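You operate a simulated robot arm through the tools that you are given. There is no shell and no other tool. Be economical: measure what you need, move in short steps, check, and stop when the job is done.

You run a simulated two-armed robot. Do the job below in one go: nothing can be reset, and whatever is moved stays where it is left.

JOB
Pick up the black plastic rod with one hand, pass it to the other hand and put it in the grey wiping frame.

It is judged by the outcome, as a careful person would: the job done as asked, and still so three seconds after it is handed in. It fails if anything else is knocked over, pushed out of place, dropped, spilled or broken.

ROBOT AND FRAMES
Two 7-joint arms with two-finger grippers on one trunk, on a base that drives. Base frame: it is fixed to the floor where the robot stands at the start and does not move with it; the origin is under the middle of the robot, x ahead of it, y to its left, z up; the surface under the hand at the start is at about z = 800. Readings come in mm, rad, newtons and seconds.
The left shoulder is at the start at [60, 123, 970], the right one opposite. With the tool pointing down near the work surface each hand reaches from about 340 to 800 mm from the robot's upright axis, wherever it stands, measured 20 degrees to its own side. Places, roughly: grey wiping frame (20x28 cm) [1800, -2420, 900]. Payload 1.47 kg a hand.
Tool frame (each hand has its own): the origin (TCP) lies between the finger pads and is the grasp point; the fingertips stand 16 mm ahead of it; z points along the fingers, y is the line along which they close. The gripper opens to 87 mm. The gripper's body begins 55 mm behind the TCP.
Orientation is told as [roll, pitch, yaw] about the base's x, y, z axes, in that order, counted from this pose: with the fingers straight down and closing along the base's y, the tool's x points along the base's -x, its y along +y and its z along -z.

CONTROLS
- The arms move only by the tool nudge_tool. It takes "left_steps", "right_steps" or both (then of equal length, played together; a hand with none holds still); each is text: rows parted by semicolons, each of 7 numbers parted by spaces: the opening, from 0 (shut) to 1 (fully open), then the shift along the tool's x, y, z in units of 150 mm (1.0 is 150 mm), then the turn, a rotation vector about the tool's x, y, z in units of 90 degrees (1.0 is 90 degrees). In form: fingers dx dy dz ax ay az; .... A call has 1 to 10 rows; each row is the pose to reach, as a shift and turn from the pose commanded when the call began, along the tool's axes at that moment. A call with a number of a shift or a turn outside -1 to 1 is refused whole. A row lasts 0.2 s, in which the tool goes at most 50 mm and 0.15 rad; a call with a longer step from one row to the next is refused whole, and so is a gripper value outside its range. A pose out of reach is approached as far as the arm can. The call stops where the force on the tool passes 40 N (or 10 N more than at its start, if that is more) or the arm is blocked; 0.2 s more then pass. Each finger travels about 153 mm/s and halts on what it meets, pressing with about 28 N; the grip force reading is that of the motor and also rises with nothing between the fingers. The clock runs only during rows and for 0.2 s after the last one: add rows that repeat a pose to give the fingers time. It gives the time, the measured TCP pose, the force on the tool (base axes), the opening and the grip force at its end, in the units of the frame above (readings bear some noise), with the torque about the TCP (base axes, N m) and any sound that the robot's microphone picked up.
- Cameras (640 x 400 px; columns grow to the right, rows downward): "scene" is now at [88.4, 8, 1530.5]; the picture's right is [0.10, -1.00, 0.00], its down [-0.70, -0.07, -0.71] and it looks along [0.70, 0.07, -0.71] (base axes); focal length 272 px, centre (320, 200). "left" rides on the left gripper at [73, -12, -90] in its tool frame; the picture's right is [0.16, 0.99, 0.00], its down [-0.72, 0.12, -0.68] and it looks along [-0.67, 0.11, 0.73] (tool axes); focal length 247 px, centre (320, 200). "right" rides on the right gripper at [73, 12, -90] in its tool frame; the picture's right is [-0.16, 0.99, 0.00], its down [-0.72, -0.12, -0.68] and it looks along [-0.67, -0.11, 0.73] (tool axes); focal length 247 px, centre (320, 200). There is no depth. A picture from a camera that has moved, and an enlarged one, comes with that camera's place and axes in the base frame and with its lens.
- camera(camera): a new picture of that camera. The clock stands still meanwhile.
- slide_trunk(by): slides the trunk up (or, below 0, down) by that many mm; the arms and the scene camera ride with it, the base frame stays. It gives what a move gives, with no picture.
- drive_base(legs): drives the robot by 1 to 6 legs, each [ahead, left, turn to the left] in mm, mm and rad, along the robot's own axes; the way and the turn of a leg run together, so that a leg with both is an arc; at most 1500 mm and 3.142 rad a leg. The arms and the cameras ride along, it lands a little off, and it stops where it bumps. It gives what a move gives.
- head_to(pan, tilt): turns the head with the scene camera to pan (to the left, within 2.094 rad either way) and tilt (down, from -0.506 to 1.204), counted from straight ahead of the robot. It gives what a move gives.
- enlarge(camera, box): a new picture of the part [left, top, right, bottom] of that camera's present view, enlarged. The clock stands still meanwhile.
- hand_in(): hands the job in; it is judged then, once.

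Work in short steps. Places have to be worked out from the pictures, the camera data and where the tool is seen: move nearer, look again, correct. Check each grasp and each placing, and mend what went wrong. You have 120 turns and 88 pictures in all, those below and enlarged ones among them. Open the grippers and draw the arms clear of the work before you hand the job in, unless the task says otherwise; then end with one line.

The tools are called by a JSON object that holds its "op" and its "data". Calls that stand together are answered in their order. nudge_tool: Moves the arms, as the interface text tells. Its arguments: {"type":"object","properties":{"left_steps":{"type":"string"},"right_steps":{"type":"string"}},"required":[]} The other tools are called the same way: slide_trunk (by) slides the trunk up or down; drive_base (legs) drives the base; head_to (pan, tilt) turns the head that bears the scene camera; camera (camera) takes a picture; enlarge (camera, box) takes an enlarged picture of a part of a camera's view; hand_in () hands the job in.

At the start:

```text
clock: 0.0
left_tcp_pos: [518.8, 279.5, 1114.8]
left_orientation: [0.002, -0.001, -0.001]
left_ft_force: [-0.8, -0.7, -0.3]
left_wrist_torque: [-0.01, 0.01, 0.01]
left_finger_gap: 87.1
left_gripper_force: 0.1
right_tcp_pos: [453.8, -101.8, 1120.6]
right_orientation: [0.0, -0.001, 0.0]
right_ft_force: [0.4, 0.5, -0.8]
right_wrist_torque: [0.01, -0.02, -0.04]
right_finger_gap: 86.7
right_gripper_force: 0.2
trunk travel left (down, up): [-125.0, 105.0]
robot x, y, heading: [0.4, 0.1, -0.001]
head pan, tilt: [0.096, 0.785]
```

scene: 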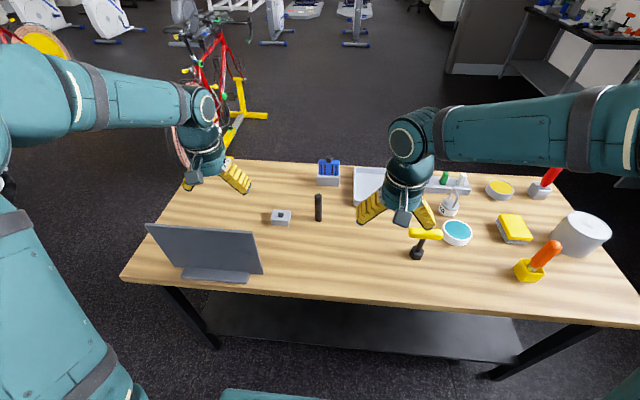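
right: 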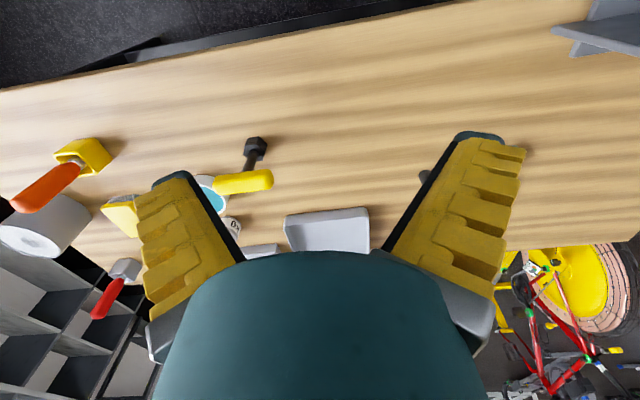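
left: 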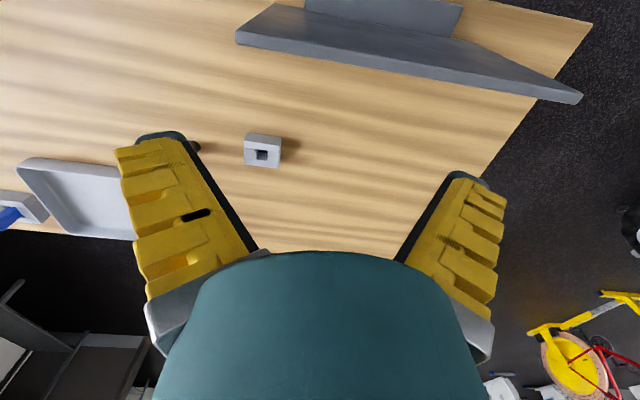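

I'll look closer at the black rod first, which I judge to be near [705, 75], either standing or lying.

{"op": "enlarge", "data": {"camera": "scene", "box": [250, 140, 410, 240]}}

{"op": "enlarge", "data": {"camera": "left", "box": [100, 110, 340, 260]}}

{"op": "enlarge", "data": {"camera": "scene", "box": [440, 0, 640, 125]}}

```text
4.00 times, centred on (330, 190) of scene
camera zoom: at [88.4, 8.0, 1530.5], right [0.1, -1.0, 0.0], down [-0.7, -0.07, -0.71], along [0.7, 0.07, -0.71], focal length 1086 px, centre (280, 240)
```

zoom: 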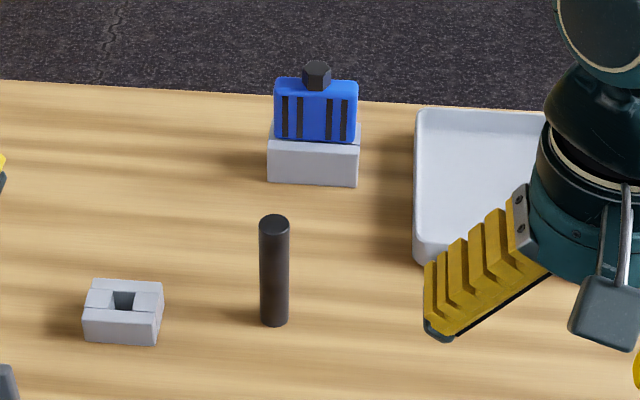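

```text
2.67 times, centred on (220, 185) of left
camera zoom: at [445.3, 268.9, 1206.1], right [-0.16, 0.99, 0.0], down [0.72, 0.12, 0.68], along [0.67, 0.11, -0.73], focal length 659 px, centre (587, 240)
```

zoom: 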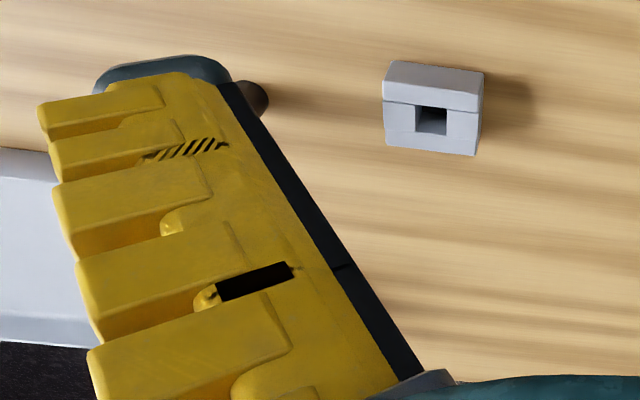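

```text
3.20 times, centred on (540, 62) of scene
camera zoom: at [88.4, 8.0, 1530.5], right [0.1, -1.0, 0.0], down [-0.7, -0.07, -0.71], along [0.7, 0.07, -0.71], focal length 869 px, centre (-384, 640)
```

zoom: 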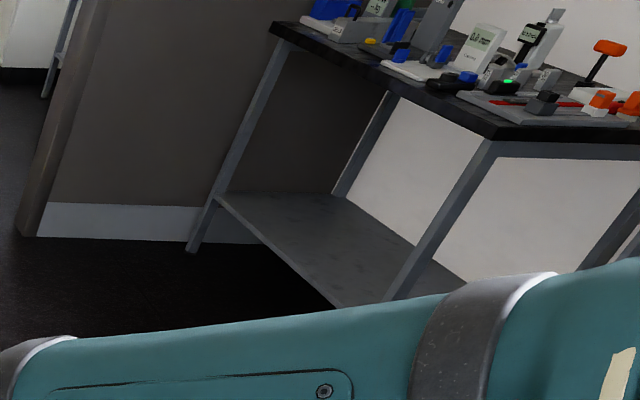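

The rod stands upright, about 23 mm thick and 115 mm tall, near [714, 76]. Before choosing a grasp I look toward the wiping frame.

{"op": "head_to", "data": {"pan": -0.93, "tilt": 0.3}}

{"op": "camera", "data": {"camera": "scene"}}

{"op": "enlarge", "data": {"camera": "scene", "box": [240, 115, 400, 215]}}

```text
clock: 1.3
left_tcp_pos: [519.6, 280.0, 1114.5]
left_orientation: [0.0, -0.002, 0.001]
left_ft_force: [0.6, -0.3, -0.8]
left_wrist_torque: [0.01, 0.0, -0.01]
left_finger_gap: 87.0
left_gripper_force: 0.1
right_tcp_pos: [453.3, -101.9, 1120.8]
right_orientation: [0.001, -0.001, -0.001]
right_ft_force: [0.6, -0.3, -0.4]
right_wrist_torque: [-0.02, -0.01, -0.03]
right_finger_gap: 86.8
right_gripper_force: 0.1
trunk travel left (down, up): [-125.0, 105.0]
robot x, y, heading: [-2.6, -2.9, -0.003]
head pan, tilt: [-0.93, 0.3]
```

```text
81 pictures are left
camera scene: at [63.3, -74.6, 1573.8], right [-0.8, -0.6, 0.0], down [-0.18, 0.24, -0.96], along [0.57, -0.77, -0.3], focal length 272 px, centre (320, 200)
```

scene: 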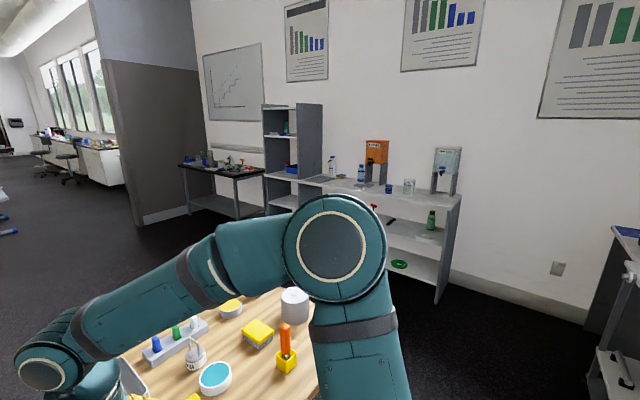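

```text
4.00 times, centred on (320, 165) of scene
camera zoom: at [63.3, -74.6, 1573.8], right [-0.8, -0.6, 0.0], down [-0.18, 0.24, -0.96], along [0.57, -0.77, -0.3], focal length 1086 px, centre (320, 340)
```

zoom: 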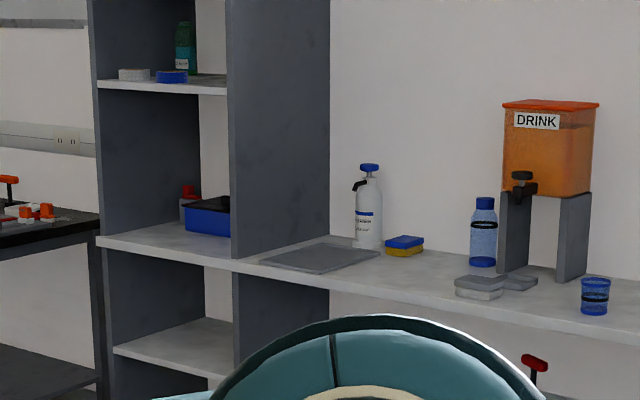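

The frame is flat and grey on the counter, at [1800, -2415, 900], as told. I move the left hand toward a point above the rod, then look again.

{"op": "nudge_tool", "data": {"left_steps": "1 -0.2 -0.2 0.08 0 0 0; 1 -0.4 -0.4 0.16 0 0 0; 1 -0.6 -0.6 0.24 0 0 0; 1 -0.8 -0.8 0.32 0 0 0; 1 -0.96 -1 0.4 0 0 0; 1 -0.96 -1 0.4 0 0 0"}}

{"op": "head_to", "data": {"pan": 0.0, "tilt": 0.785}}

{"op": "camera", "data": {"camera": "left"}}

{"op": "camera", "data": {"camera": "scene"}}

```text
clock: 2.7
left_tcp_pos: [665.7, 130.4, 1055.6]
left_orientation: [0.002, 0.0, 0.0]
left_ft_force: [-0.5, -0.5, 0.3]
left_wrist_torque: [0.01, -0.02, -0.01]
left_finger_gap: 87.0
left_gripper_force: 0.0
right_tcp_pos: [453.1, -102.1, 1120.1]
right_orientation: [0.001, 0.0, 0.0]
right_ft_force: [0.1, 0.9, 0.0]
right_wrist_torque: [-0.04, 0.03, -0.01]
right_finger_gap: 86.9
right_gripper_force: 0.0
trunk travel left (down, up): [-125.0, 105.0]
robot x, y, heading: [2.7, -1.9, -0.002]
head pan, tilt: [-0.93, 0.3]
```

```text
clock: 3.9
left_tcp_pos: [665.6, 131.6, 1056.6]
left_orientation: [0.001, -0.001, -0.001]
left_ft_force: [-0.5, 0.2, 0.2]
left_wrist_torque: [0.02, -0.01, -0.01]
left_finger_gap: 87.0
left_gripper_force: 0.1
right_tcp_pos: [454.1, -101.9, 1121.5]
right_orientation: [0.001, 0.0, 0.001]
right_ft_force: [-0.1, -0.5, 0.0]
right_wrist_torque: [0.0, -0.01, 0.01]
right_finger_gap: 87.1
right_gripper_force: 0.0
trunk travel left (down, up): [-125.0, 105.0]
robot x, y, heading: [-0.0, 1.1, 0.003]
head pan, tilt: [0.0, 0.785]
```

```text
79 pictures are left
camera left: at [592.2, 120.7, 1147.3], right [-0.16, 0.99, 0.0], down [0.72, 0.12, 0.68], along [0.67, 0.11, -0.73], focal length 247 px, centre (320, 200)
```

left: 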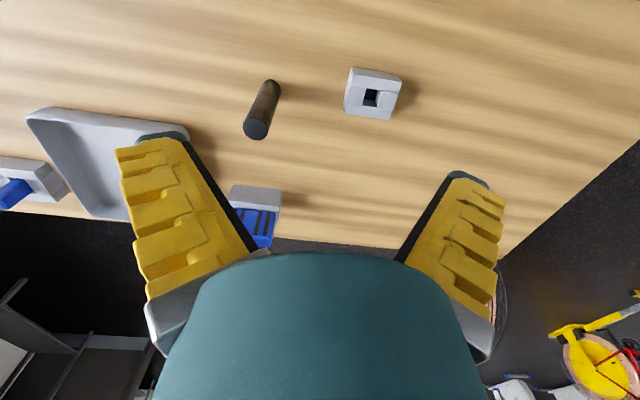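

```text
78 pictures are left
camera scene: at [88.8, 0.2, 1530.6], right [0.0, -1.0, 0.0], down [-0.71, 0.0, -0.71], along [0.71, 0.0, -0.71], focal length 272 px, centre (320, 200)
```

scene: 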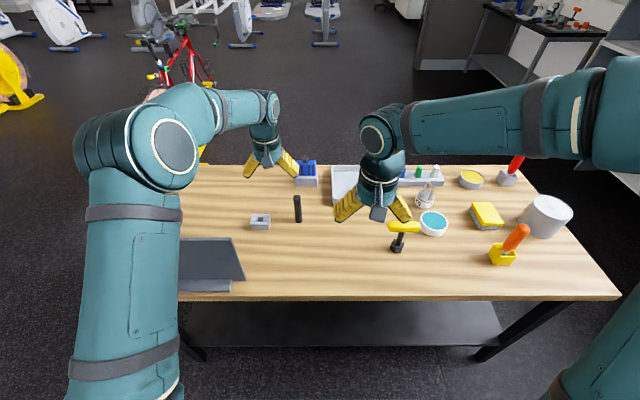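

From the left camera I place the rod's axis at [716, 75] with its top near z 915. I centre the left hand above it and lower to z 996.

{"op": "nudge_tool", "data": {"left_steps": "1 -0.17 -0.19 0 0 0 0; 1 -0.335 -0.37 0 0 0 0; 1 -0.335 -0.37 0.2 0 0 0; 1 -0.335 -0.37 0.4 0 0 0; 1 -0.335 -0.37 0.4 0 0 0"}}

{"op": "camera", "data": {"camera": "left"}}

{"op": "enlarge", "data": {"camera": "scene", "box": [230, 120, 390, 220]}}

```text
clock: 5.1
left_tcp_pos: [714.8, 73.5, 993.7]
left_orientation: [0.0, -0.003, 0.0]
left_ft_force: [-0.2, 0.2, 0.6]
left_wrist_torque: [-0.03, -0.02, 0.03]
left_finger_gap: 87.1
left_gripper_force: 0.1
right_tcp_pos: [453.1, -101.8, 1120.0]
right_orientation: [0.0, 0.001, -0.001]
right_ft_force: [0.5, -0.4, -0.3]
right_wrist_torque: [0.0, 0.0, -0.03]
right_finger_gap: 87.1
right_gripper_force: 0.2
trunk travel left (down, up): [-125.0, 105.0]
robot x, y, heading: [0.6, -4.3, 0.001]
head pan, tilt: [0.0, 0.785]
```

```text
77 pictures are left
camera left: at [641.1, 62.5, 1084.7], right [-0.16, 0.99, 0.0], down [0.72, 0.12, 0.68], along [0.67, 0.11, -0.73], focal length 247 px, centre (320, 200)
```

left: 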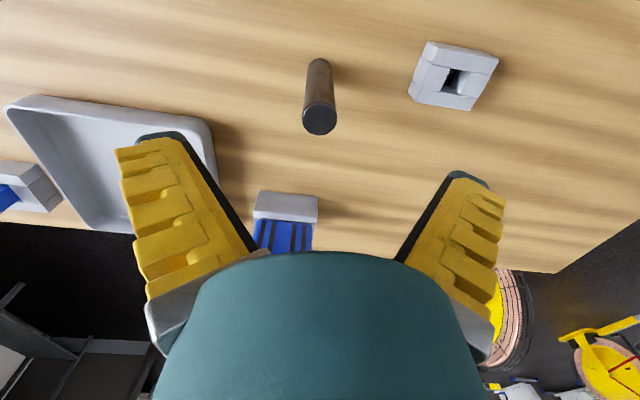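

```text
4.00 times, centred on (310, 170) of scene
camera zoom: at [88.4, 0.4, 1530.6], right [0.0, -1.0, 0.0], down [-0.71, 0.0, -0.71], along [0.71, 0.0, -0.71], focal length 1086 px, centre (360, 320)
```

zoom: 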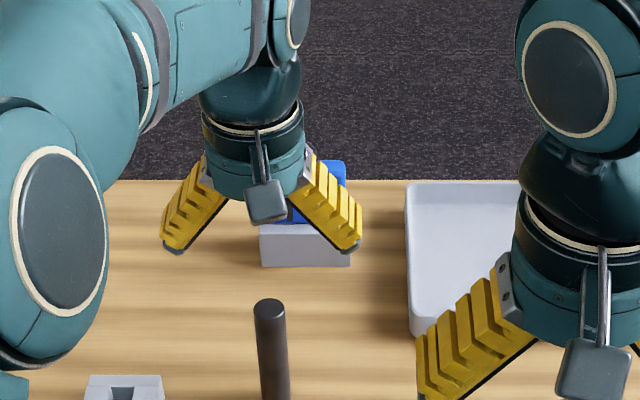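

The rod is centred under the hand (~[717, 75]). I go down to TCP z ≈ 890 and close.

{"op": "nudge_tool", "data": {"left_steps": "1 -0.01 0.01 0.2 0 0 0; 1 -0.01 0.01 0.4 0 0 0; 1 -0.01 0.01 0.6 0 0 0; 1 -0.01 0.01 0.69 0 0 0; 1 -0.01 0.01 0.69 0 0 0; 0 -0.01 0.01 0.69 0 0 0; 0 -0.01 0.01 0.69 0 0 0; 0 -0.01 0.01 0.69 0 0 0; 0 -0.01 0.01 0.69 0 0 0"}}

{"op": "camera", "data": {"camera": "left"}}

{"op": "enlarge", "data": {"camera": "scene", "box": [230, 140, 390, 240]}}

```text
clock: 7.1
left_tcp_pos: [716.8, 77.0, 892.7]
left_orientation: [0.0, -0.002, 0.0]
left_ft_force: [1.4, 0.1, 5.7]
left_wrist_torque: [0.05, -0.17, 0.01]
left_finger_gap: 16.0
left_gripper_force: 28.0
right_tcp_pos: [453.4, -103.6, 1121.4]
right_orientation: [0.002, 0.001, 0.0]
right_ft_force: [-0.3, -0.1, -0.1]
right_wrist_torque: [0.01, 0.0, 0.05]
right_finger_gap: 87.1
right_gripper_force: 0.1
trunk travel left (down, up): [-125.0, 105.0]
robot x, y, heading: [-1.0, -1.2, -0.001]
head pan, tilt: [0.0, 0.785]
```

```text
75 pictures are left
camera left: at [643.1, 65.3, 984.1], right [-0.16, 0.99, 0.0], down [0.72, 0.12, 0.68], along [0.67, 0.11, -0.73], focal length 247 px, centre (320, 200)
```

left: 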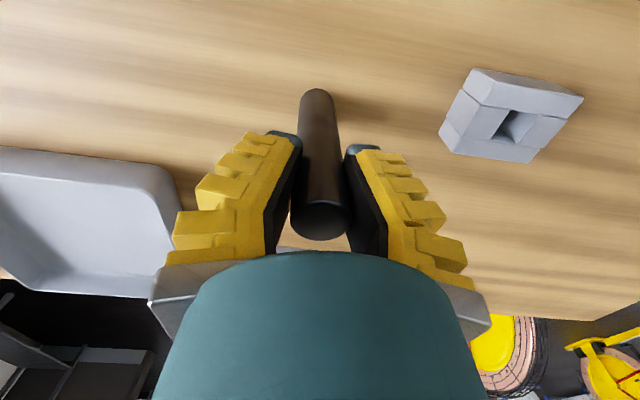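

```text
4.00 times, centred on (310, 190) of scene
camera zoom: at [88.4, 0.1, 1530.6], right [0.0, -1.0, 0.0], down [-0.71, 0.0, -0.71], along [0.71, 0.0, -0.71], focal length 1086 px, centre (360, 240)
```

zoom: 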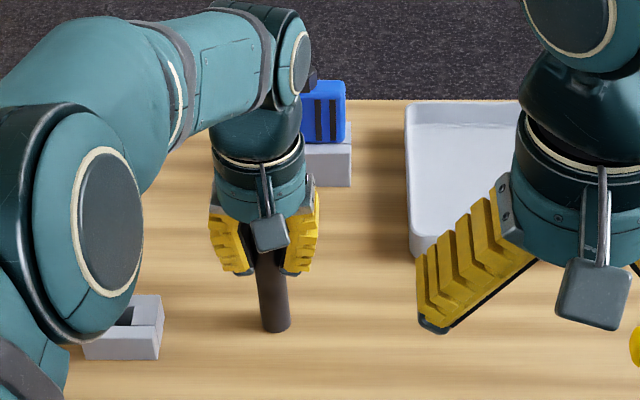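

The rod is gripped (gap 16 mm, 28 N). I lift straight up about 140 mm and check it.

{"op": "nudge_tool", "data": {"left_steps": "0 0 0 -0.1 0 0 0; 0 0 0 -0.35 0 0 0; 0 0 0 -0.65 0 0 0; 0 0 0 -0.95 0 0 0; 0 0 0 -0.95 0 0 0"}}

{"op": "camera", "data": {"camera": "left"}}

{"op": "camera", "data": {"camera": "scene"}}

```text
clock: 8.3
left_tcp_pos: [716.9, 75.2, 1034.6]
left_orientation: [0.0, 0.003, 0.001]
left_ft_force: [0.4, 0.1, -0.9]
left_wrist_torque: [0.03, 0.02, -0.02]
left_finger_gap: 12.6
left_gripper_force: 28.1
right_tcp_pos: [453.9, -102.4, 1120.5]
right_orientation: [-0.001, -0.001, 0.001]
right_ft_force: [0.6, 0.0, -0.2]
right_wrist_torque: [0.0, -0.03, -0.01]
right_finger_gap: 86.8
right_gripper_force: 0.0
trunk travel left (down, up): [-125.0, 105.0]
robot x, y, heading: [-3.4, -1.3, 0.0]
head pan, tilt: [0.0, 0.785]
```

```text
73 pictures are left
camera left: at [642.2, 63.9, 1124.7], right [-0.16, 0.99, 0.0], down [0.72, 0.12, 0.68], along [0.67, 0.11, -0.73], focal length 247 px, centre (320, 200)
```

left: 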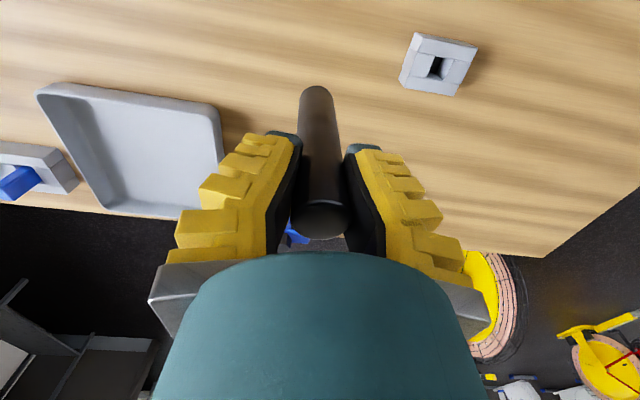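

```text
72 pictures are left
camera scene: at [89.4, 0.3, 1530.5], right [0.0, -1.0, 0.0], down [-0.71, 0.0, -0.71], along [0.71, 0.0, -0.71], focal length 272 px, centre (320, 200)
```

scene: 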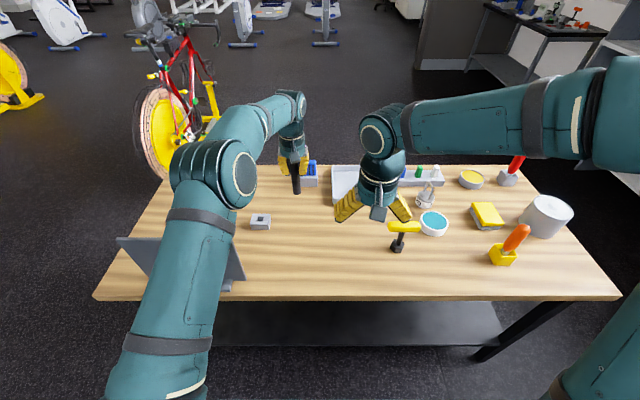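

The rod came up, but the gap reading fell from 16 to 12.6 mm, so I hold briefly and see whether the grip is creeping.

{"op": "nudge_tool", "data": {"left_steps": "0 0 0 0 0 0 0; 0 0 0 0 0 0 0; 0 0 0 0 0 0 0; 0 0 0 0 0 0 0"}}

{"op": "enlarge", "data": {"camera": "left", "box": [240, 70, 400, 250]}}

{"op": "enlarge", "data": {"camera": "scene", "box": [255, 130, 335, 210]}}

```text
clock: 9.3
left_tcp_pos: [715.3, 74.1, 1033.9]
left_orientation: [0.0, -0.001, -0.002]
left_ft_force: [0.1, -0.9, -0.1]
left_wrist_torque: [-0.03, -0.02, 0.03]
left_finger_gap: 12.7
left_gripper_force: 28.5
right_tcp_pos: [453.3, -101.7, 1121.7]
right_orientation: [-0.002, 0.0, 0.0]
right_ft_force: [-0.4, -0.3, 0.5]
right_wrist_torque: [0.0, 0.01, -0.02]
right_finger_gap: 87.1
right_gripper_force: 0.1
trunk travel left (down, up): [-125.0, 105.0]
robot x, y, heading: [0.1, -1.0, -0.002]
head pan, tilt: [0.0, 0.785]
```

```text
2.22 times, centred on (320, 160) of left
camera zoom: at [641.9, 63.8, 1124.6], right [-0.16, 0.99, 0.0], down [0.72, 0.12, 0.68], along [0.67, 0.11, -0.73], focal length 549 px, centre (320, 289)
```

zoom: 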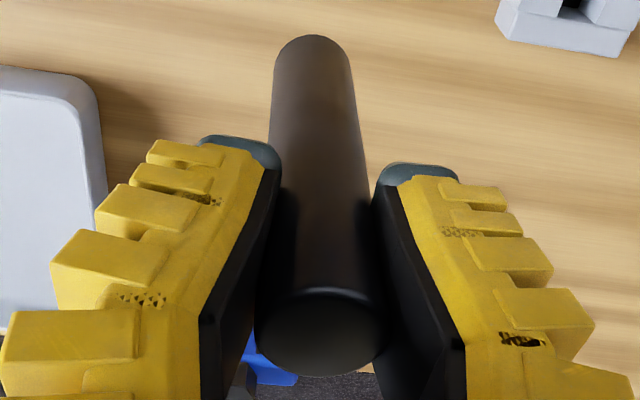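

```text
5.00 times, centred on (295, 170) of scene
camera zoom: at [88.9, 0.2, 1530.6], right [0.0, -1.0, 0.0], down [-0.71, 0.0, -0.71], along [0.71, 0.0, -0.71], focal length 1358 px, centre (445, 350)
```

zoom: 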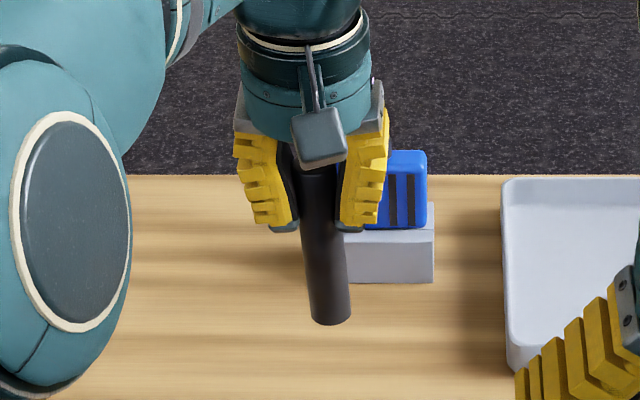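

The grip is stable (gap 12.7 mm) and the rod reaches ~94 mm below the TCP. I bring the left hand back and up and move the right hand aside and up, to make room for the handover.

{"op": "nudge_tool", "data": {"left_steps": "0 -0 0.03 -0.2 0 0 0; 0 0.25 0.06 -0.35 0 0 0; 0 0.5 0.1 -0.5 0 0 0; 0 0.75 0.15 -0.5 0 0 0; 0 1 0.2 -0.5 0 0 0; 0 1 0.2 -0.5 0 0 0", "right_steps": "1 0 -0.2 -0.1 0 0 0; 1 0 -0.4 -0.2 0 0 0; 1 0 -0.6 -0.3 0 0 0; 1 0 -0.7 -0.45 0 0 0; 1 0 -0.7 -0.53 0 0 0; 1 0 -0.7 -0.53 0 0 0"}}

```text
clock: 10.7
left_tcp_pos: [562.3, 101.1, 1109.2]
left_orientation: [0.001, 0.002, 0.0]
left_ft_force: [0.6, -0.7, -0.6]
left_wrist_torque: [0.02, 0.01, 0.01]
left_finger_gap: 12.7
left_gripper_force: 28.0
right_tcp_pos: [453.8, -207.8, 1201.3]
right_orientation: [0.001, 0.001, -0.002]
right_ft_force: [0.2, -0.1, -0.6]
right_wrist_torque: [-0.02, -0.02, 0.01]
right_finger_gap: 87.0
right_gripper_force: 0.1
trunk travel left (down, up): [-125.0, 105.0]
robot x, y, heading: [3.2, -0.1, -0.005]
head pan, tilt: [0.0, 0.785]
```

Now I roll the left hand so the rod points toward the robot's right, and yaw the right hand a quarter turn so that it will close across the rod.

{"op": "nudge_tool", "data": {"left_steps": "0 0 0.03 0 0.095 0 0; 0 0 0.06 0 0.19 0 0; 0 0 0.09 0 0.285 0 0; 0 0 0.12 0 0.38 0 0; 0 0 0.15 0 0.475 0 0; 0 0 0.18 0 0.57 0 0; 0 0 0.2 0 0.665 0 0; 0 0 0.2 0 0.76 0 0; 0 0 0.2 0 0.855 0 0; 0 0 0.2 0 0.95 0 0", "right_steps": "1 0 0 0 0 0 -0.095; 1 0 0 0 0 0 -0.19; 1 0 0 0 0 0 -0.285; 1 0 0 0 0 0 -0.38; 1 0 0 0 0 0 -0.475; 1 0 0 0 0 0 -0.57; 1 0 0 0 0 0 -0.665; 1 0 0 0 0 0 -0.76; 1 0 0 0 0 0 -0.855; 1 0 0 0 0 0 -0.95"}}

{"op": "camera", "data": {"camera": "scene"}}

```text
clock: 12.9
left_tcp_pos: [565.1, 135.6, 1109.8]
left_orientation: [-1.495, -0.001, -0.001]
left_ft_force: [1.0, 0.5, -1.2]
left_wrist_torque: [0.03, 0.01, -0.02]
left_finger_gap: 12.7
left_gripper_force: 27.8
right_tcp_pos: [454.0, -207.7, 1200.6]
right_orientation: [0.001, 0.0, 1.492]
right_ft_force: [-0.4, 0.3, -0.1]
right_wrist_torque: [0.01, 0.03, -0.01]
right_finger_gap: 87.0
right_gripper_force: 0.0
trunk travel left (down, up): [-125.0, 105.0]
robot x, y, heading: [0.1, 0.4, -0.0]
head pan, tilt: [0.0, 0.785]
```

```text
69 pictures are left
camera scene: at [89.3, 0.7, 1530.5], right [0.0, -1.0, 0.0], down [-0.71, 0.0, -0.71], along [0.71, 0.0, -0.71], focal length 272 px, centre (320, 200)
```

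scene: 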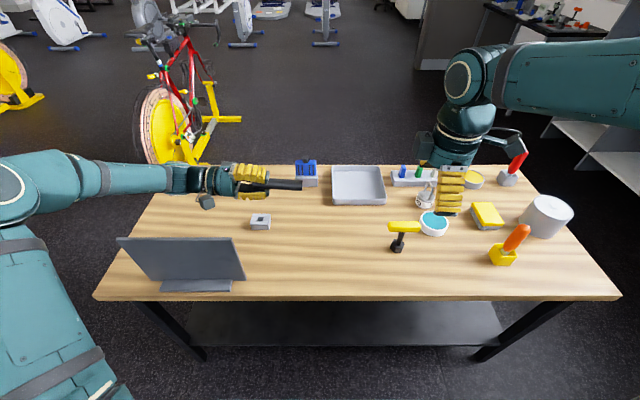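

Both hands are oriented well. I bring the left hand 75 mm toward the middle and the right hand most of the way above the rod, finishing both turns.

{"op": "nudge_tool", "data": {"left_steps": "0 0 0 0.15 0.048 0 0; 0 0 0 0.3 0.048 0 0; 0 0 0 0.5 0.048 0 0; 0 0 0 0.5 0.048 0 0; 0 0 0 0.5 0.048 0 0", "right_steps": "1 -0.25 -0.15 0 0 0 -0.05; 1 -0.5 -0.3 0 0 0 -0.05; 1 -0.75 -0.45 0 0 0 -0.05; 1 -1 -0.6 0 0 0 -0.05; 1 -1 -0.6 0 0 0 -0.05"}}

{"op": "camera", "data": {"camera": "right"}}

{"op": "enlarge", "data": {"camera": "scene", "box": [220, 120, 440, 240]}}

```text
clock: 14.1
left_tcp_pos: [563.3, 62.4, 1105.4]
left_orientation: [-1.568, -0.001, -0.001]
left_ft_force: [-0.7, -0.6, -1.3]
left_wrist_torque: [0.03, 0.0, 0.02]
left_finger_gap: 12.3
left_gripper_force: 27.7
right_tcp_pos: [554.0, -66.5, 1200.1]
right_orientation: [-0.002, 0.0, 1.569]
right_ft_force: [-1.3, -0.2, -0.8]
right_wrist_torque: [-0.02, 0.02, 0.0]
right_finger_gap: 87.1
right_gripper_force: 0.0
trunk travel left (down, up): [-125.0, 105.0]
robot x, y, heading: [-1.2, -1.2, 0.003]
head pan, tilt: [0.0, 0.785]
```

```text
68 pictures are left
camera right: at [541.5, -139.5, 1289.9], right [-0.99, 0.16, 0.0], down [0.12, 0.72, 0.68], along [0.11, 0.67, -0.73], focal length 247 px, centre (320, 200)
```

right: 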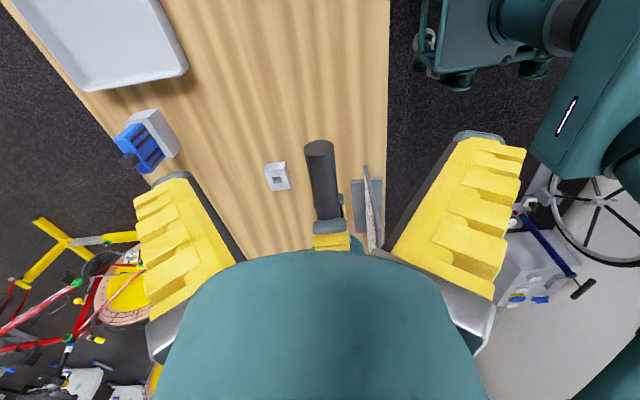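

```text
2.91 times, centred on (330, 180) of scene
camera zoom: at [88.3, -0.8, 1530.6], right [0.0, -1.0, 0.0], down [-0.71, 0.0, -0.71], along [0.71, 0.0, -0.71], focal length 790 px, centre (291, 258)
```

zoom: 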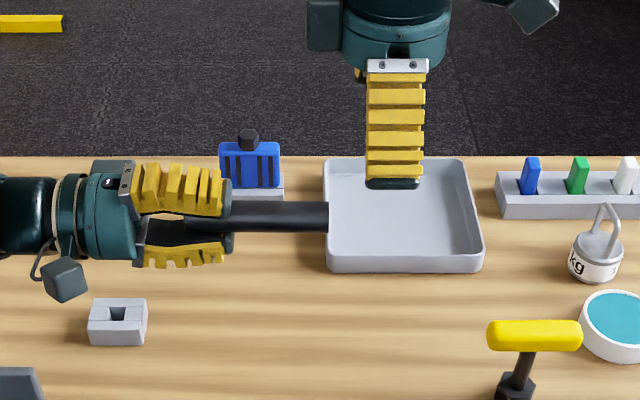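

The rod's tip is at about y −31, z 1105, x 564. I put the right hand over y ≈ 2 and lower it onto the rod's free half without closing yet.

{"op": "nudge_tool", "data": {"right_steps": "1 -0.23 -0.065 0 0 0 0; 1 -0.46 -0.065 0 0 0 0; 1 -0.46 -0.065 0.2 0 0 0; 1 -0.46 -0.065 0.4 0 0 0; 1 -0.46 -0.065 0.58 0 0 0; 1 -0.46 -0.065 0.64 0 0 0; 1 -0.46 -0.065 0.64 0 0 0"}}

{"op": "camera", "data": {"camera": "right"}}

{"op": "enlarge", "data": {"camera": "scene", "box": [220, 120, 440, 240]}}

```text
clock: 15.7
left_tcp_pos: [564.6, 64.0, 1104.2]
left_orientation: [-1.568, -0.001, -0.002]
left_ft_force: [0.3, -0.3, -0.5]
left_wrist_torque: [0.04, -0.01, 0.02]
left_finger_gap: 12.7
left_gripper_force: 28.0
right_tcp_pos: [563.8, 4.5, 1104.8]
right_orientation: [0.0, 0.002, 1.571]
right_ft_force: [-0.4, -0.1, 1.3]
right_wrist_torque: [0.01, 0.0, -0.01]
right_finger_gap: 86.9
right_gripper_force: 0.0
trunk travel left (down, up): [-125.0, 105.0]
robot x, y, heading: [0.3, 1.3, 0.0]
head pan, tilt: [0.0, 0.785]
```

```text
66 pictures are left
camera right: at [552.2, -68.3, 1194.4], right [-0.99, 0.16, 0.0], down [0.12, 0.72, 0.68], along [0.11, 0.67, -0.73], focal length 247 px, centre (320, 200)
```

right: 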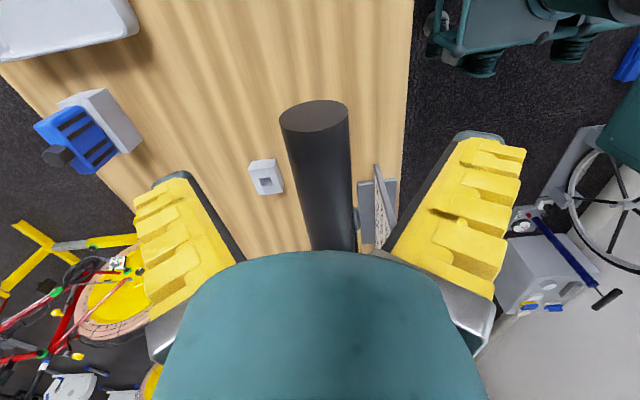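

```text
2.91 times, centred on (330, 180) of scene
camera zoom: at [88.9, 0.1, 1530.6], right [0.0, -1.0, 0.0], down [-0.71, 0.0, -0.71], along [0.71, 0.0, -0.71], focal length 790 px, centre (291, 258)
```

zoom: 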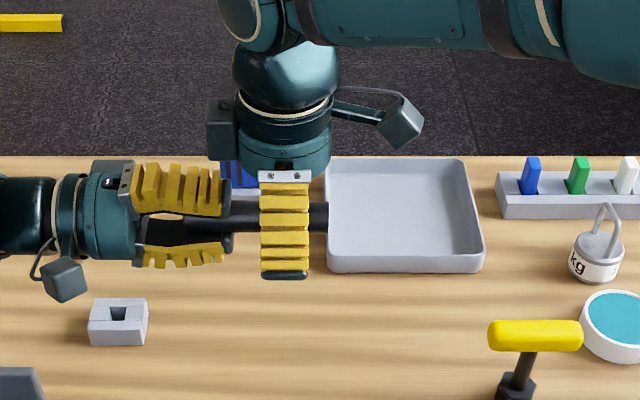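

The right fingers straddle the rod, centred. I close the right hand.

{"op": "nudge_tool", "data": {"right_steps": "0 0 0 0 0 0 0; 0 0 0 0 0 0 0; 0 0 0 0 0 0 0; 0 0 0 0 0 0 0; 0 0 0 0 0 0 0"}}

{"op": "enlarge", "data": {"camera": "scene", "box": [220, 120, 440, 240]}}

```text
clock: 16.9
left_tcp_pos: [562.6, 64.2, 1103.2]
left_orientation: [-1.567, -0.002, 0.0]
left_ft_force: [11.5, -1.4, 1.5]
left_wrist_torque: [-0.04, -0.08, 0.68]
left_finger_gap: 14.8
left_gripper_force: 28.0
right_tcp_pos: [564.5, 5.1, 1104.2]
right_orientation: [0.0, 0.002, 1.571]
right_ft_force: [-11.1, 1.1, -1.3]
right_wrist_torque: [-0.01, 0.06, -0.03]
right_finger_gap: 20.2
right_gripper_force: 27.5
trunk travel left (down, up): [-125.0, 105.0]
robot x, y, heading: [-0.9, 2.1, -0.0]
head pan, tilt: [0.0, 0.785]
```

```text
2.91 times, centred on (330, 180) of scene
camera zoom: at [88.9, 0.2, 1530.6], right [0.0, -1.0, 0.0], down [-0.71, 0.0, -0.71], along [0.71, 0.0, -0.71], focal length 790 px, centre (291, 258)
```

zoom: 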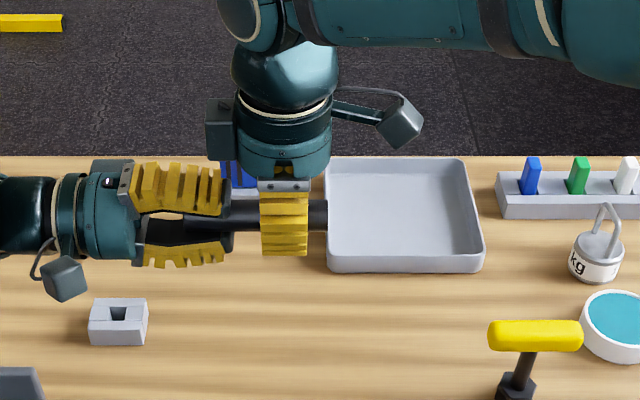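

The right hand grips the rod (27.5 N) with a slight side load. I open the left hand and check before drawing it back.

{"op": "nudge_tool", "data": {"left_steps": "0.35 0 0 0 0 0 0; 0.7 0 0 0 0 0 0; 1 0 0 0 0 0 0; 1 0 0 0 0 0 0; 1 0 0 0 0 0 0"}}

{"op": "enlarge", "data": {"camera": "scene", "box": [220, 120, 440, 240]}}

```text
clock: 18.1
left_tcp_pos: [563.3, 63.7, 1105.0]
left_orientation: [-1.569, 0.0, -0.001]
left_ft_force: [0.4, 0.6, 0.0]
left_wrist_torque: [0.01, -0.07, 0.0]
left_finger_gap: 87.1
left_gripper_force: 0.1
right_tcp_pos: [564.5, 5.1, 1105.0]
right_orientation: [0.0, 0.001, 1.571]
right_ft_force: [0.1, -0.3, 0.3]
right_wrist_torque: [-0.05, 0.0, 0.02]
right_finger_gap: 20.4
right_gripper_force: 28.0
trunk travel left (down, up): [-125.0, 105.0]
robot x, y, heading: [1.4, -1.3, -0.004]
head pan, tilt: [0.0, 0.785]
```

```text
2.91 times, centred on (330, 180) of scene
camera zoom: at [88.9, 0.2, 1530.6], right [0.0, -1.0, 0.0], down [-0.71, 0.0, -0.71], along [0.71, 0.0, -0.71], focal length 790 px, centre (291, 258)
```

zoom: 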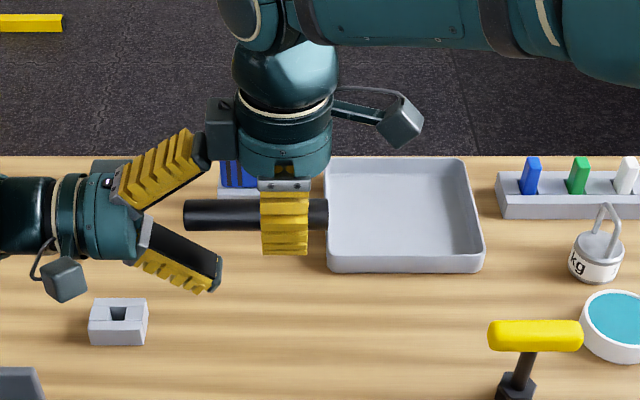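

The rod now sits in the right hand alone. I draw the left hand straight back 150 mm, then turn it down again for the drive.

{"op": "nudge_tool", "data": {"left_steps": "1 0 0 -0.2 0 0 0; 1 0 0 -0.45 0 0 0; 1 0 0 -0.7 0 0 0; 1 0 0 -1 0 0 0; 1 0 0 -1 0 0 0"}}

{"op": "nudge_tool", "data": {"left_steps": "1 0 0 0 -0.095 0 0; 1 0 0 0 -0.19 0 0; 1 0 0 0 -0.285 0 0; 1 0 0 0 -0.38 0 0; 1 0 0 0 -0.475 0 0; 1 0 0 0 -0.57 0 0; 1 0 0 0 -0.665 0 0; 1 0 0 0 -0.76 0 0; 1 0 0 0 -0.855 0 0; 1 0 0 0 -0.95 0 0"}}

{"op": "camera", "data": {"camera": "scene"}}

```text
clock: 19.3
left_tcp_pos: [564.8, 210.8, 1106.4]
left_orientation: [-1.568, 0.0, 0.001]
left_ft_force: [-0.7, 0.3, -0.1]
left_wrist_torque: [0.01, -0.02, -0.02]
left_finger_gap: 87.2
left_gripper_force: 0.0
right_tcp_pos: [565.0, 4.9, 1103.3]
right_orientation: [0.0, -0.001, 1.57]
right_ft_force: [-0.1, 0.1, -0.7]
right_wrist_torque: [-0.02, 0.03, -0.02]
right_finger_gap: 20.4
right_gripper_force: 27.7
trunk travel left (down, up): [-125.0, 105.0]
robot x, y, heading: [-1.4, -0.9, -0.001]
head pan, tilt: [0.0, 0.785]
```

```text
clock: 21.5
left_tcp_pos: [564.4, 211.1, 1104.8]
left_orientation: [-0.072, 0.001, 0.003]
left_ft_force: [-0.1, 0.0, -0.4]
left_wrist_torque: [0.01, -0.01, -0.02]
left_finger_gap: 87.0
left_gripper_force: 0.1
right_tcp_pos: [564.4, 4.4, 1105.8]
right_orientation: [0.001, -0.001, 1.572]
right_ft_force: [0.1, 0.7, -0.2]
right_wrist_torque: [0.01, 0.01, 0.02]
right_finger_gap: 20.1
right_gripper_force: 27.7
trunk travel left (down, up): [-125.0, 105.0]
robot x, y, heading: [-0.2, -0.1, -0.002]
head pan, tilt: [0.0, 0.785]
```

```text
62 pictures are left
camera scene: at [88.9, -0.6, 1530.6], right [0.0, -1.0, 0.0], down [-0.71, 0.0, -0.71], along [0.71, 0.0, -0.71], focal length 272 px, centre (320, 200)
```

scene: 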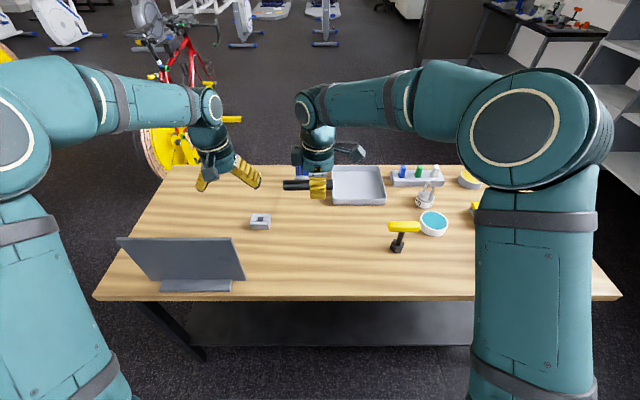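

The handover succeeded. Now I fold both hands closer to the body and raise the trunk for the 900 mm counter and the drive.

{"op": "nudge_tool", "data": {"left_steps": "1 0.2 0.15 -0.05 -0.045 0 0; 1 0.4 0.3 -0.1 -0.045 0 0; 1 0.6 0.45 -0.15 -0.045 0 0; 1 0.8 0.6 -0.2 -0.045 0 0; 1 1 0.75 -0.2 -0.045 0 0; 1 1 0.75 -0.2 -0.045 0 0", "right_steps": "0 0.1 0.18 0 0 0 0; 0 0.2 0.36 0 0 0 0; 0 0.3 0.54 0 0 0 0; 0 0.4 0.72 0 0 0 0; 0 0.4 0.8 0 0 0 0; 0 0.4 0.8 0 0 0 0"}}

{"op": "slide_trunk", "data": {"by": 100}}

{"op": "head_to", "data": {"pan": -1.2, "tilt": 0.6}}

{"op": "camera", "data": {"camera": "scene"}}

```text
clock: 22.9
left_tcp_pos: [417.0, 325.4, 1124.6]
left_orientation: [-0.004, 0.002, 0.0]
left_ft_force: [0.3, 0.3, 0.5]
left_wrist_torque: [0.01, 0.01, 0.0]
left_finger_gap: 87.0
left_gripper_force: 0.0
right_tcp_pos: [443.5, -56.3, 1105.2]
right_orientation: [0.0, 0.001, 1.571]
right_ft_force: [0.4, -0.1, 0.3]
right_wrist_torque: [0.0, -0.01, 0.04]
right_finger_gap: 20.3
right_gripper_force: 28.4
trunk travel left (down, up): [-125.0, 105.0]
robot x, y, heading: [1.0, -0.2, 0.002]
head pan, tilt: [0.0, 0.785]
```

```text
clock: 24.2
left_tcp_pos: [417.2, 325.9, 1225.4]
left_orientation: [-0.005, -0.001, -0.001]
left_ft_force: [0.3, 0.3, -0.2]
left_wrist_torque: [0.01, -0.02, 0.0]
left_finger_gap: 87.1
left_gripper_force: 0.1
right_tcp_pos: [445.1, -56.2, 1203.5]
right_orientation: [0.001, 0.0, 1.57]
right_ft_force: [-0.6, -0.6, -0.8]
right_wrist_torque: [-0.03, 0.03, -0.02]
right_finger_gap: 19.8
right_gripper_force: 28.3
trunk travel left (down, up): [-225.0, 5.0]
robot x, y, heading: [-1.7, -0.6, 0.005]
head pan, tilt: [0.0, 0.785]
```

```text
clock: 25.6
left_tcp_pos: [415.3, 326.9, 1224.4]
left_orientation: [-0.006, -0.001, -0.001]
left_ft_force: [0.1, 0.7, 0.5]
left_wrist_torque: [-0.02, 0.0, 0.01]
left_finger_gap: 87.1
left_gripper_force: 0.0
right_tcp_pos: [445.7, -55.8, 1204.4]
right_orientation: [0.001, -0.001, 1.57]
right_ft_force: [-0.5, -0.5, -0.2]
right_wrist_torque: [-0.01, 0.01, -0.02]
right_finger_gap: 20.0
right_gripper_force: 28.5
trunk travel left (down, up): [-225.0, 5.0]
robot x, y, heading: [-1.6, -0.8, 0.002]
head pan, tilt: [-1.201, 0.6]
```

```text
61 pictures are left
camera scene: at [39.6, -82.2, 1646.3], right [-0.93, -0.36, 0.0], down [-0.2, 0.53, -0.82], along [0.3, -0.77, -0.57], focal length 272 px, centre (320, 200)
```

scene: 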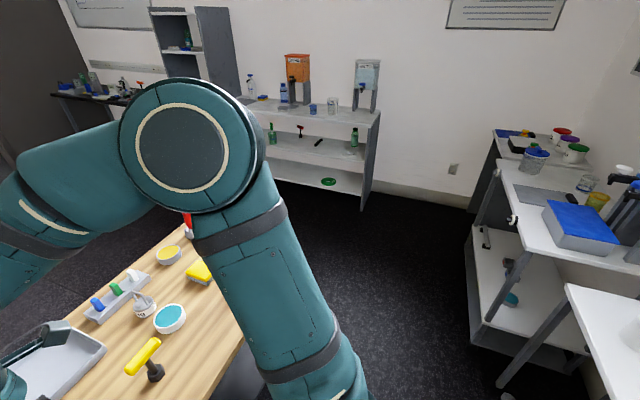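

There's furniture on the robot's right side. I look farther right-backward to check room for backing and turning.

{"op": "head_to", "data": {"pan": -2.05, "tilt": 0.7}}

{"op": "camera", "data": {"camera": "scene"}}

```text
clock: 26.8
left_tcp_pos: [416.6, 325.5, 1225.0]
left_orientation: [-0.005, 0.001, -0.001]
left_ft_force: [0.3, 0.3, 0.5]
left_wrist_torque: [-0.01, -0.03, 0.0]
left_finger_gap: 87.1
left_gripper_force: 0.0
right_tcp_pos: [444.2, -56.6, 1206.1]
right_orientation: [0.0, 0.0, 1.569]
right_ft_force: [0.1, 0.0, -0.7]
right_wrist_torque: [0.0, 0.02, 0.02]
right_finger_gap: 20.3
right_gripper_force: 27.8
trunk travel left (down, up): [-225.0, 5.0]
robot x, y, heading: [-1.2, -2.2, 0.001]
head pan, tilt: [-2.051, 0.7]
```

```text
60 pictures are left
camera scene: at [-31.6, -75.2, 1637.7], right [-0.89, 0.46, 0.0], down [0.3, 0.57, -0.77], along [-0.35, -0.68, -0.64], focal length 272 px, centre (320, 200)
```

scene: 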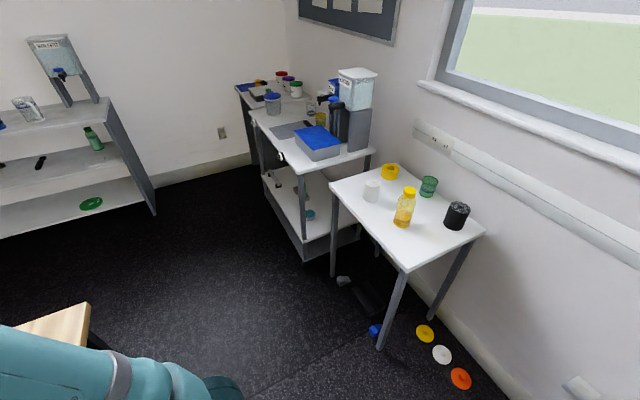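

The white table starts near x −590, y −490, so I don't back up. I strafe right along the table at the starting distance to y ≈ −1400, which keeps the present clearance.

{"op": "drive_base", "data": {"legs": [[0, -700, 0], [0, -700, 0]]}}

{"op": "head_to", "data": {"pan": -0.5, "tilt": 0.5}}

{"op": "camera", "data": {"camera": "scene"}}

```text
clock: 39.7
left_tcp_pos: [421.1, -1087.1, 1225.1]
left_orientation: [-0.005, 0.0, -0.001]
left_ft_force: [0.4, 0.6, -0.2]
left_wrist_torque: [0.05, 0.01, 0.0]
left_finger_gap: 86.6
left_gripper_force: 0.0
right_tcp_pos: [451.2, -1469.7, 1204.5]
right_orientation: [-0.001, -0.001, 1.568]
right_ft_force: [-0.3, 0.4, -0.7]
right_wrist_torque: [-0.03, 0.04, 0.04]
right_finger_gap: 19.9
right_gripper_force: 28.1
trunk travel left (down, up): [-225.0, 5.0]
robot x, y, heading: [8.2, -1411.8, 0.002]
head pan, tilt: [-2.051, 0.7]
```

```text
clock: 41.3
left_tcp_pos: [421.2, -1087.6, 1224.8]
left_orientation: [-0.004, 0.0, 0.0]
left_ft_force: [-1.0, 0.8, 0.4]
left_wrist_torque: [-0.02, 0.02, -0.04]
left_finger_gap: 86.9
left_gripper_force: 0.0
right_tcp_pos: [451.0, -1470.3, 1204.7]
right_orientation: [0.0, -0.001, 1.57]
right_ft_force: [-0.1, -0.6, -0.4]
right_wrist_torque: [-0.02, 0.01, -0.01]
right_finger_gap: 19.6
right_gripper_force: 28.2
trunk travel left (down, up): [-225.0, 5.0]
robot x, y, heading: [5.4, -1413.8, 0.002]
head pan, tilt: [-0.499, 0.499]
```

```text
59 pictures are left
camera scene: at [93.5, -1457.7, 1655.4], right [-0.48, -0.88, 0.0], down [-0.42, 0.23, -0.88], along [0.77, -0.42, -0.48], focal length 272 px, centre (320, 200)
```

scene: 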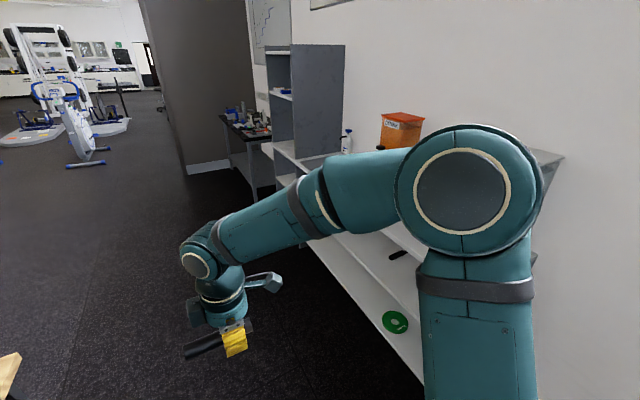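

The floor ahead is clear. I drive forward to x ≈ 1750 and turn right to face the counter, still well away from it.

{"op": "drive_base", "data": {"legs": [[900, 0, 0], [845, 0, 0], [0, 0, -1.571]]}}

{"op": "head_to", "data": {"pan": 0.0, "tilt": 0.7}}

{"op": "camera", "data": {"camera": "scene"}}

```text
clock: 53.8
left_tcp_pos: [2049.0, -1854.3, 1225.1]
left_orientation: [-0.005, 0.0, -1.563]
left_ft_force: [0.1, 0.9, 0.5]
left_wrist_torque: [-0.02, 0.0, -0.03]
left_finger_gap: 87.1
left_gripper_force: 0.0
right_tcp_pos: [1666.1, -1885.6, 1204.2]
right_orientation: [0.003, -0.001, 0.007]
right_ft_force: [0.3, -0.2, -0.9]
right_wrist_torque: [-0.01, 0.03, 0.01]
right_finger_gap: 19.5
right_gripper_force: 27.7
trunk travel left (down, up): [-225.0, 5.0]
robot x, y, heading: [1717.5, -1439.3, -1.563]
head pan, tilt: [-0.499, 0.499]
```

```text
clock: 54.7
left_tcp_pos: [2048.0, -1853.7, 1225.0]
left_orientation: [-0.004, 0.0, -1.565]
left_ft_force: [-1.1, 0.0, -1.1]
left_wrist_torque: [-0.02, -0.03, 0.04]
left_finger_gap: 86.7
left_gripper_force: 0.0
right_tcp_pos: [1667.0, -1886.0, 1205.2]
right_orientation: [0.0, -0.001, 0.006]
right_ft_force: [-0.5, -0.7, 0.4]
right_wrist_torque: [0.04, 0.01, 0.03]
right_finger_gap: 19.8
right_gripper_force: 27.4
trunk travel left (down, up): [-225.0, 5.0]
robot x, y, heading: [1722.0, -1441.2, -1.561]
head pan, tilt: [0.0, 0.7]
```

```text
58 pictures are left
camera scene: at [1718.0, -1534.8, 1637.7], right [-1.0, -0.01, 0.0], down [0.0, 0.64, -0.77], along [0.0, -0.77, -0.64], focal length 272 px, centre (320, 200)
```

scene: 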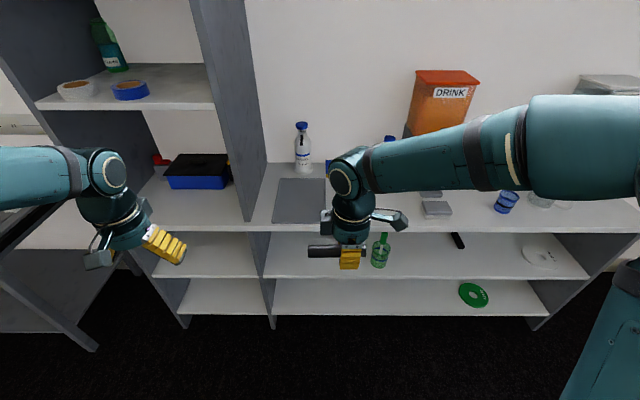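

I see the frame lying on the counter beside the tower panel. I enlarge that part to see its rim and the front edge.

{"op": "enlarge", "data": {"camera": "scene", "box": [240, 110, 400, 260]}}

```text
2.67 times, centred on (320, 185) of scene
camera zoom: at [1718.0, -1534.8, 1637.7], right [-1.0, -0.01, 0.0], down [0.0, 0.64, -0.77], along [0.0, -0.77, -0.64], focal length 724 px, centre (320, 240)
```

zoom: 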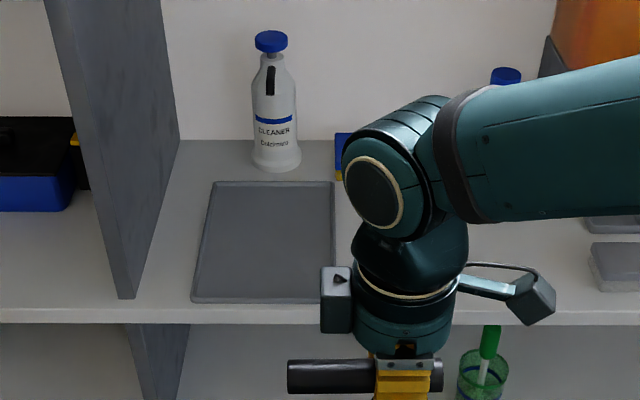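

The frame is a thin flat panel spanning about x 1695–1905, y −2283…−2583; the counter front is about y −2265. I pull the left hand back further, then drive nearer, slightly left.

{"op": "nudge_tool", "data": {"left_steps": "1 0.25 0 0 0 0 0; 1 0.5 0 0 0 0 0; 1 0.75 0 0 0 0 0; 1 0.75 0 0 0 0 0"}}

{"op": "drive_base", "data": {"legs": [[330, 50, 0]]}}

{"op": "camera", "data": {"camera": "scene"}}

{"op": "camera", "data": {"camera": "right"}}

```text
clock: 55.7
left_tcp_pos: [2049.2, -1743.5, 1226.4]
left_orientation: [-0.006, 0.0, -1.565]
left_ft_force: [0.4, -0.4, 0.4]
left_wrist_torque: [0.03, -0.01, -0.02]
left_finger_gap: 87.0
left_gripper_force: 0.0
right_tcp_pos: [1668.0, -1886.5, 1204.4]
right_orientation: [0.001, 0.0, 0.008]
right_ft_force: [-0.8, 0.6, -1.1]
right_wrist_torque: [0.01, 0.02, 0.0]
right_finger_gap: 20.0
right_gripper_force: 27.8
trunk travel left (down, up): [-225.0, 5.0]
robot x, y, heading: [1724.8, -1439.9, -1.563]
head pan, tilt: [0.0, 0.7]
```

```text
clock: 57.9
left_tcp_pos: [2100.6, -2082.7, 1226.0]
left_orientation: [-0.006, -0.001, -1.57]
left_ft_force: [-0.5, 0.3, 0.0]
left_wrist_torque: [0.01, -0.02, 0.0]
left_finger_gap: 87.2
left_gripper_force: 0.0
right_tcp_pos: [1717.6, -2224.3, 1203.5]
right_orientation: [-0.001, 0.0, 0.002]
right_ft_force: [0.1, -0.5, -1.7]
right_wrist_torque: [-0.02, 0.0, 0.0]
right_finger_gap: 5.9
right_gripper_force: 28.0
trunk travel left (down, up): [-225.0, 5.0]
robot x, y, heading: [1775.0, -1776.9, -1.574]
head pan, tilt: [0.0, 0.7]
```

```text
56 pictures are left
camera scene: at [1770.9, -1873.7, 1637.7], right [-1.0, 0.0, 0.0], down [0.0, 0.64, -0.76], along [0.0, -0.76, -0.64], focal length 272 px, centre (320, 200)
```

scene: 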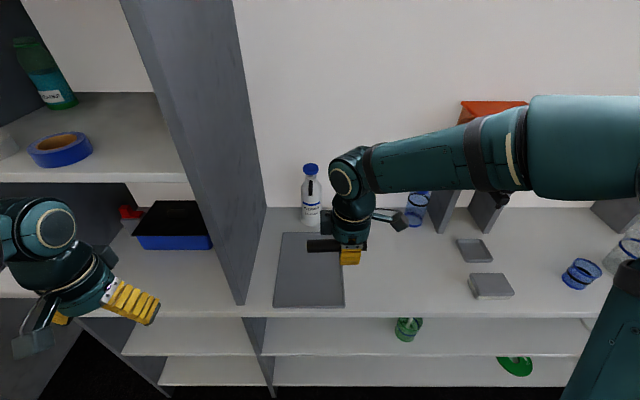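

```text
55 pictures are left
camera right: at [1644.6, -2212.3, 1294.4], right [0.16, 0.99, 0.0], down [0.72, -0.11, 0.68], along [0.67, -0.11, -0.73], focal length 247 px, centre (320, 200)
```

right: 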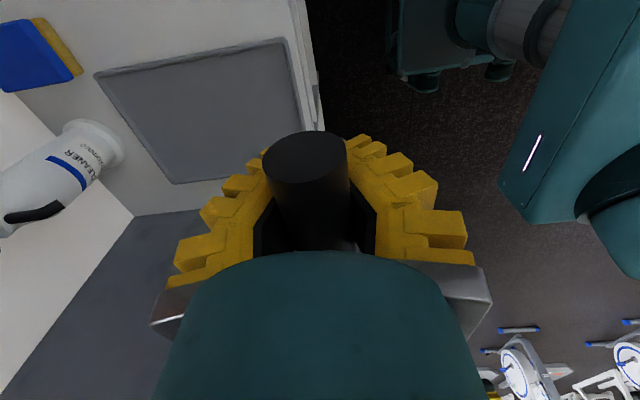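

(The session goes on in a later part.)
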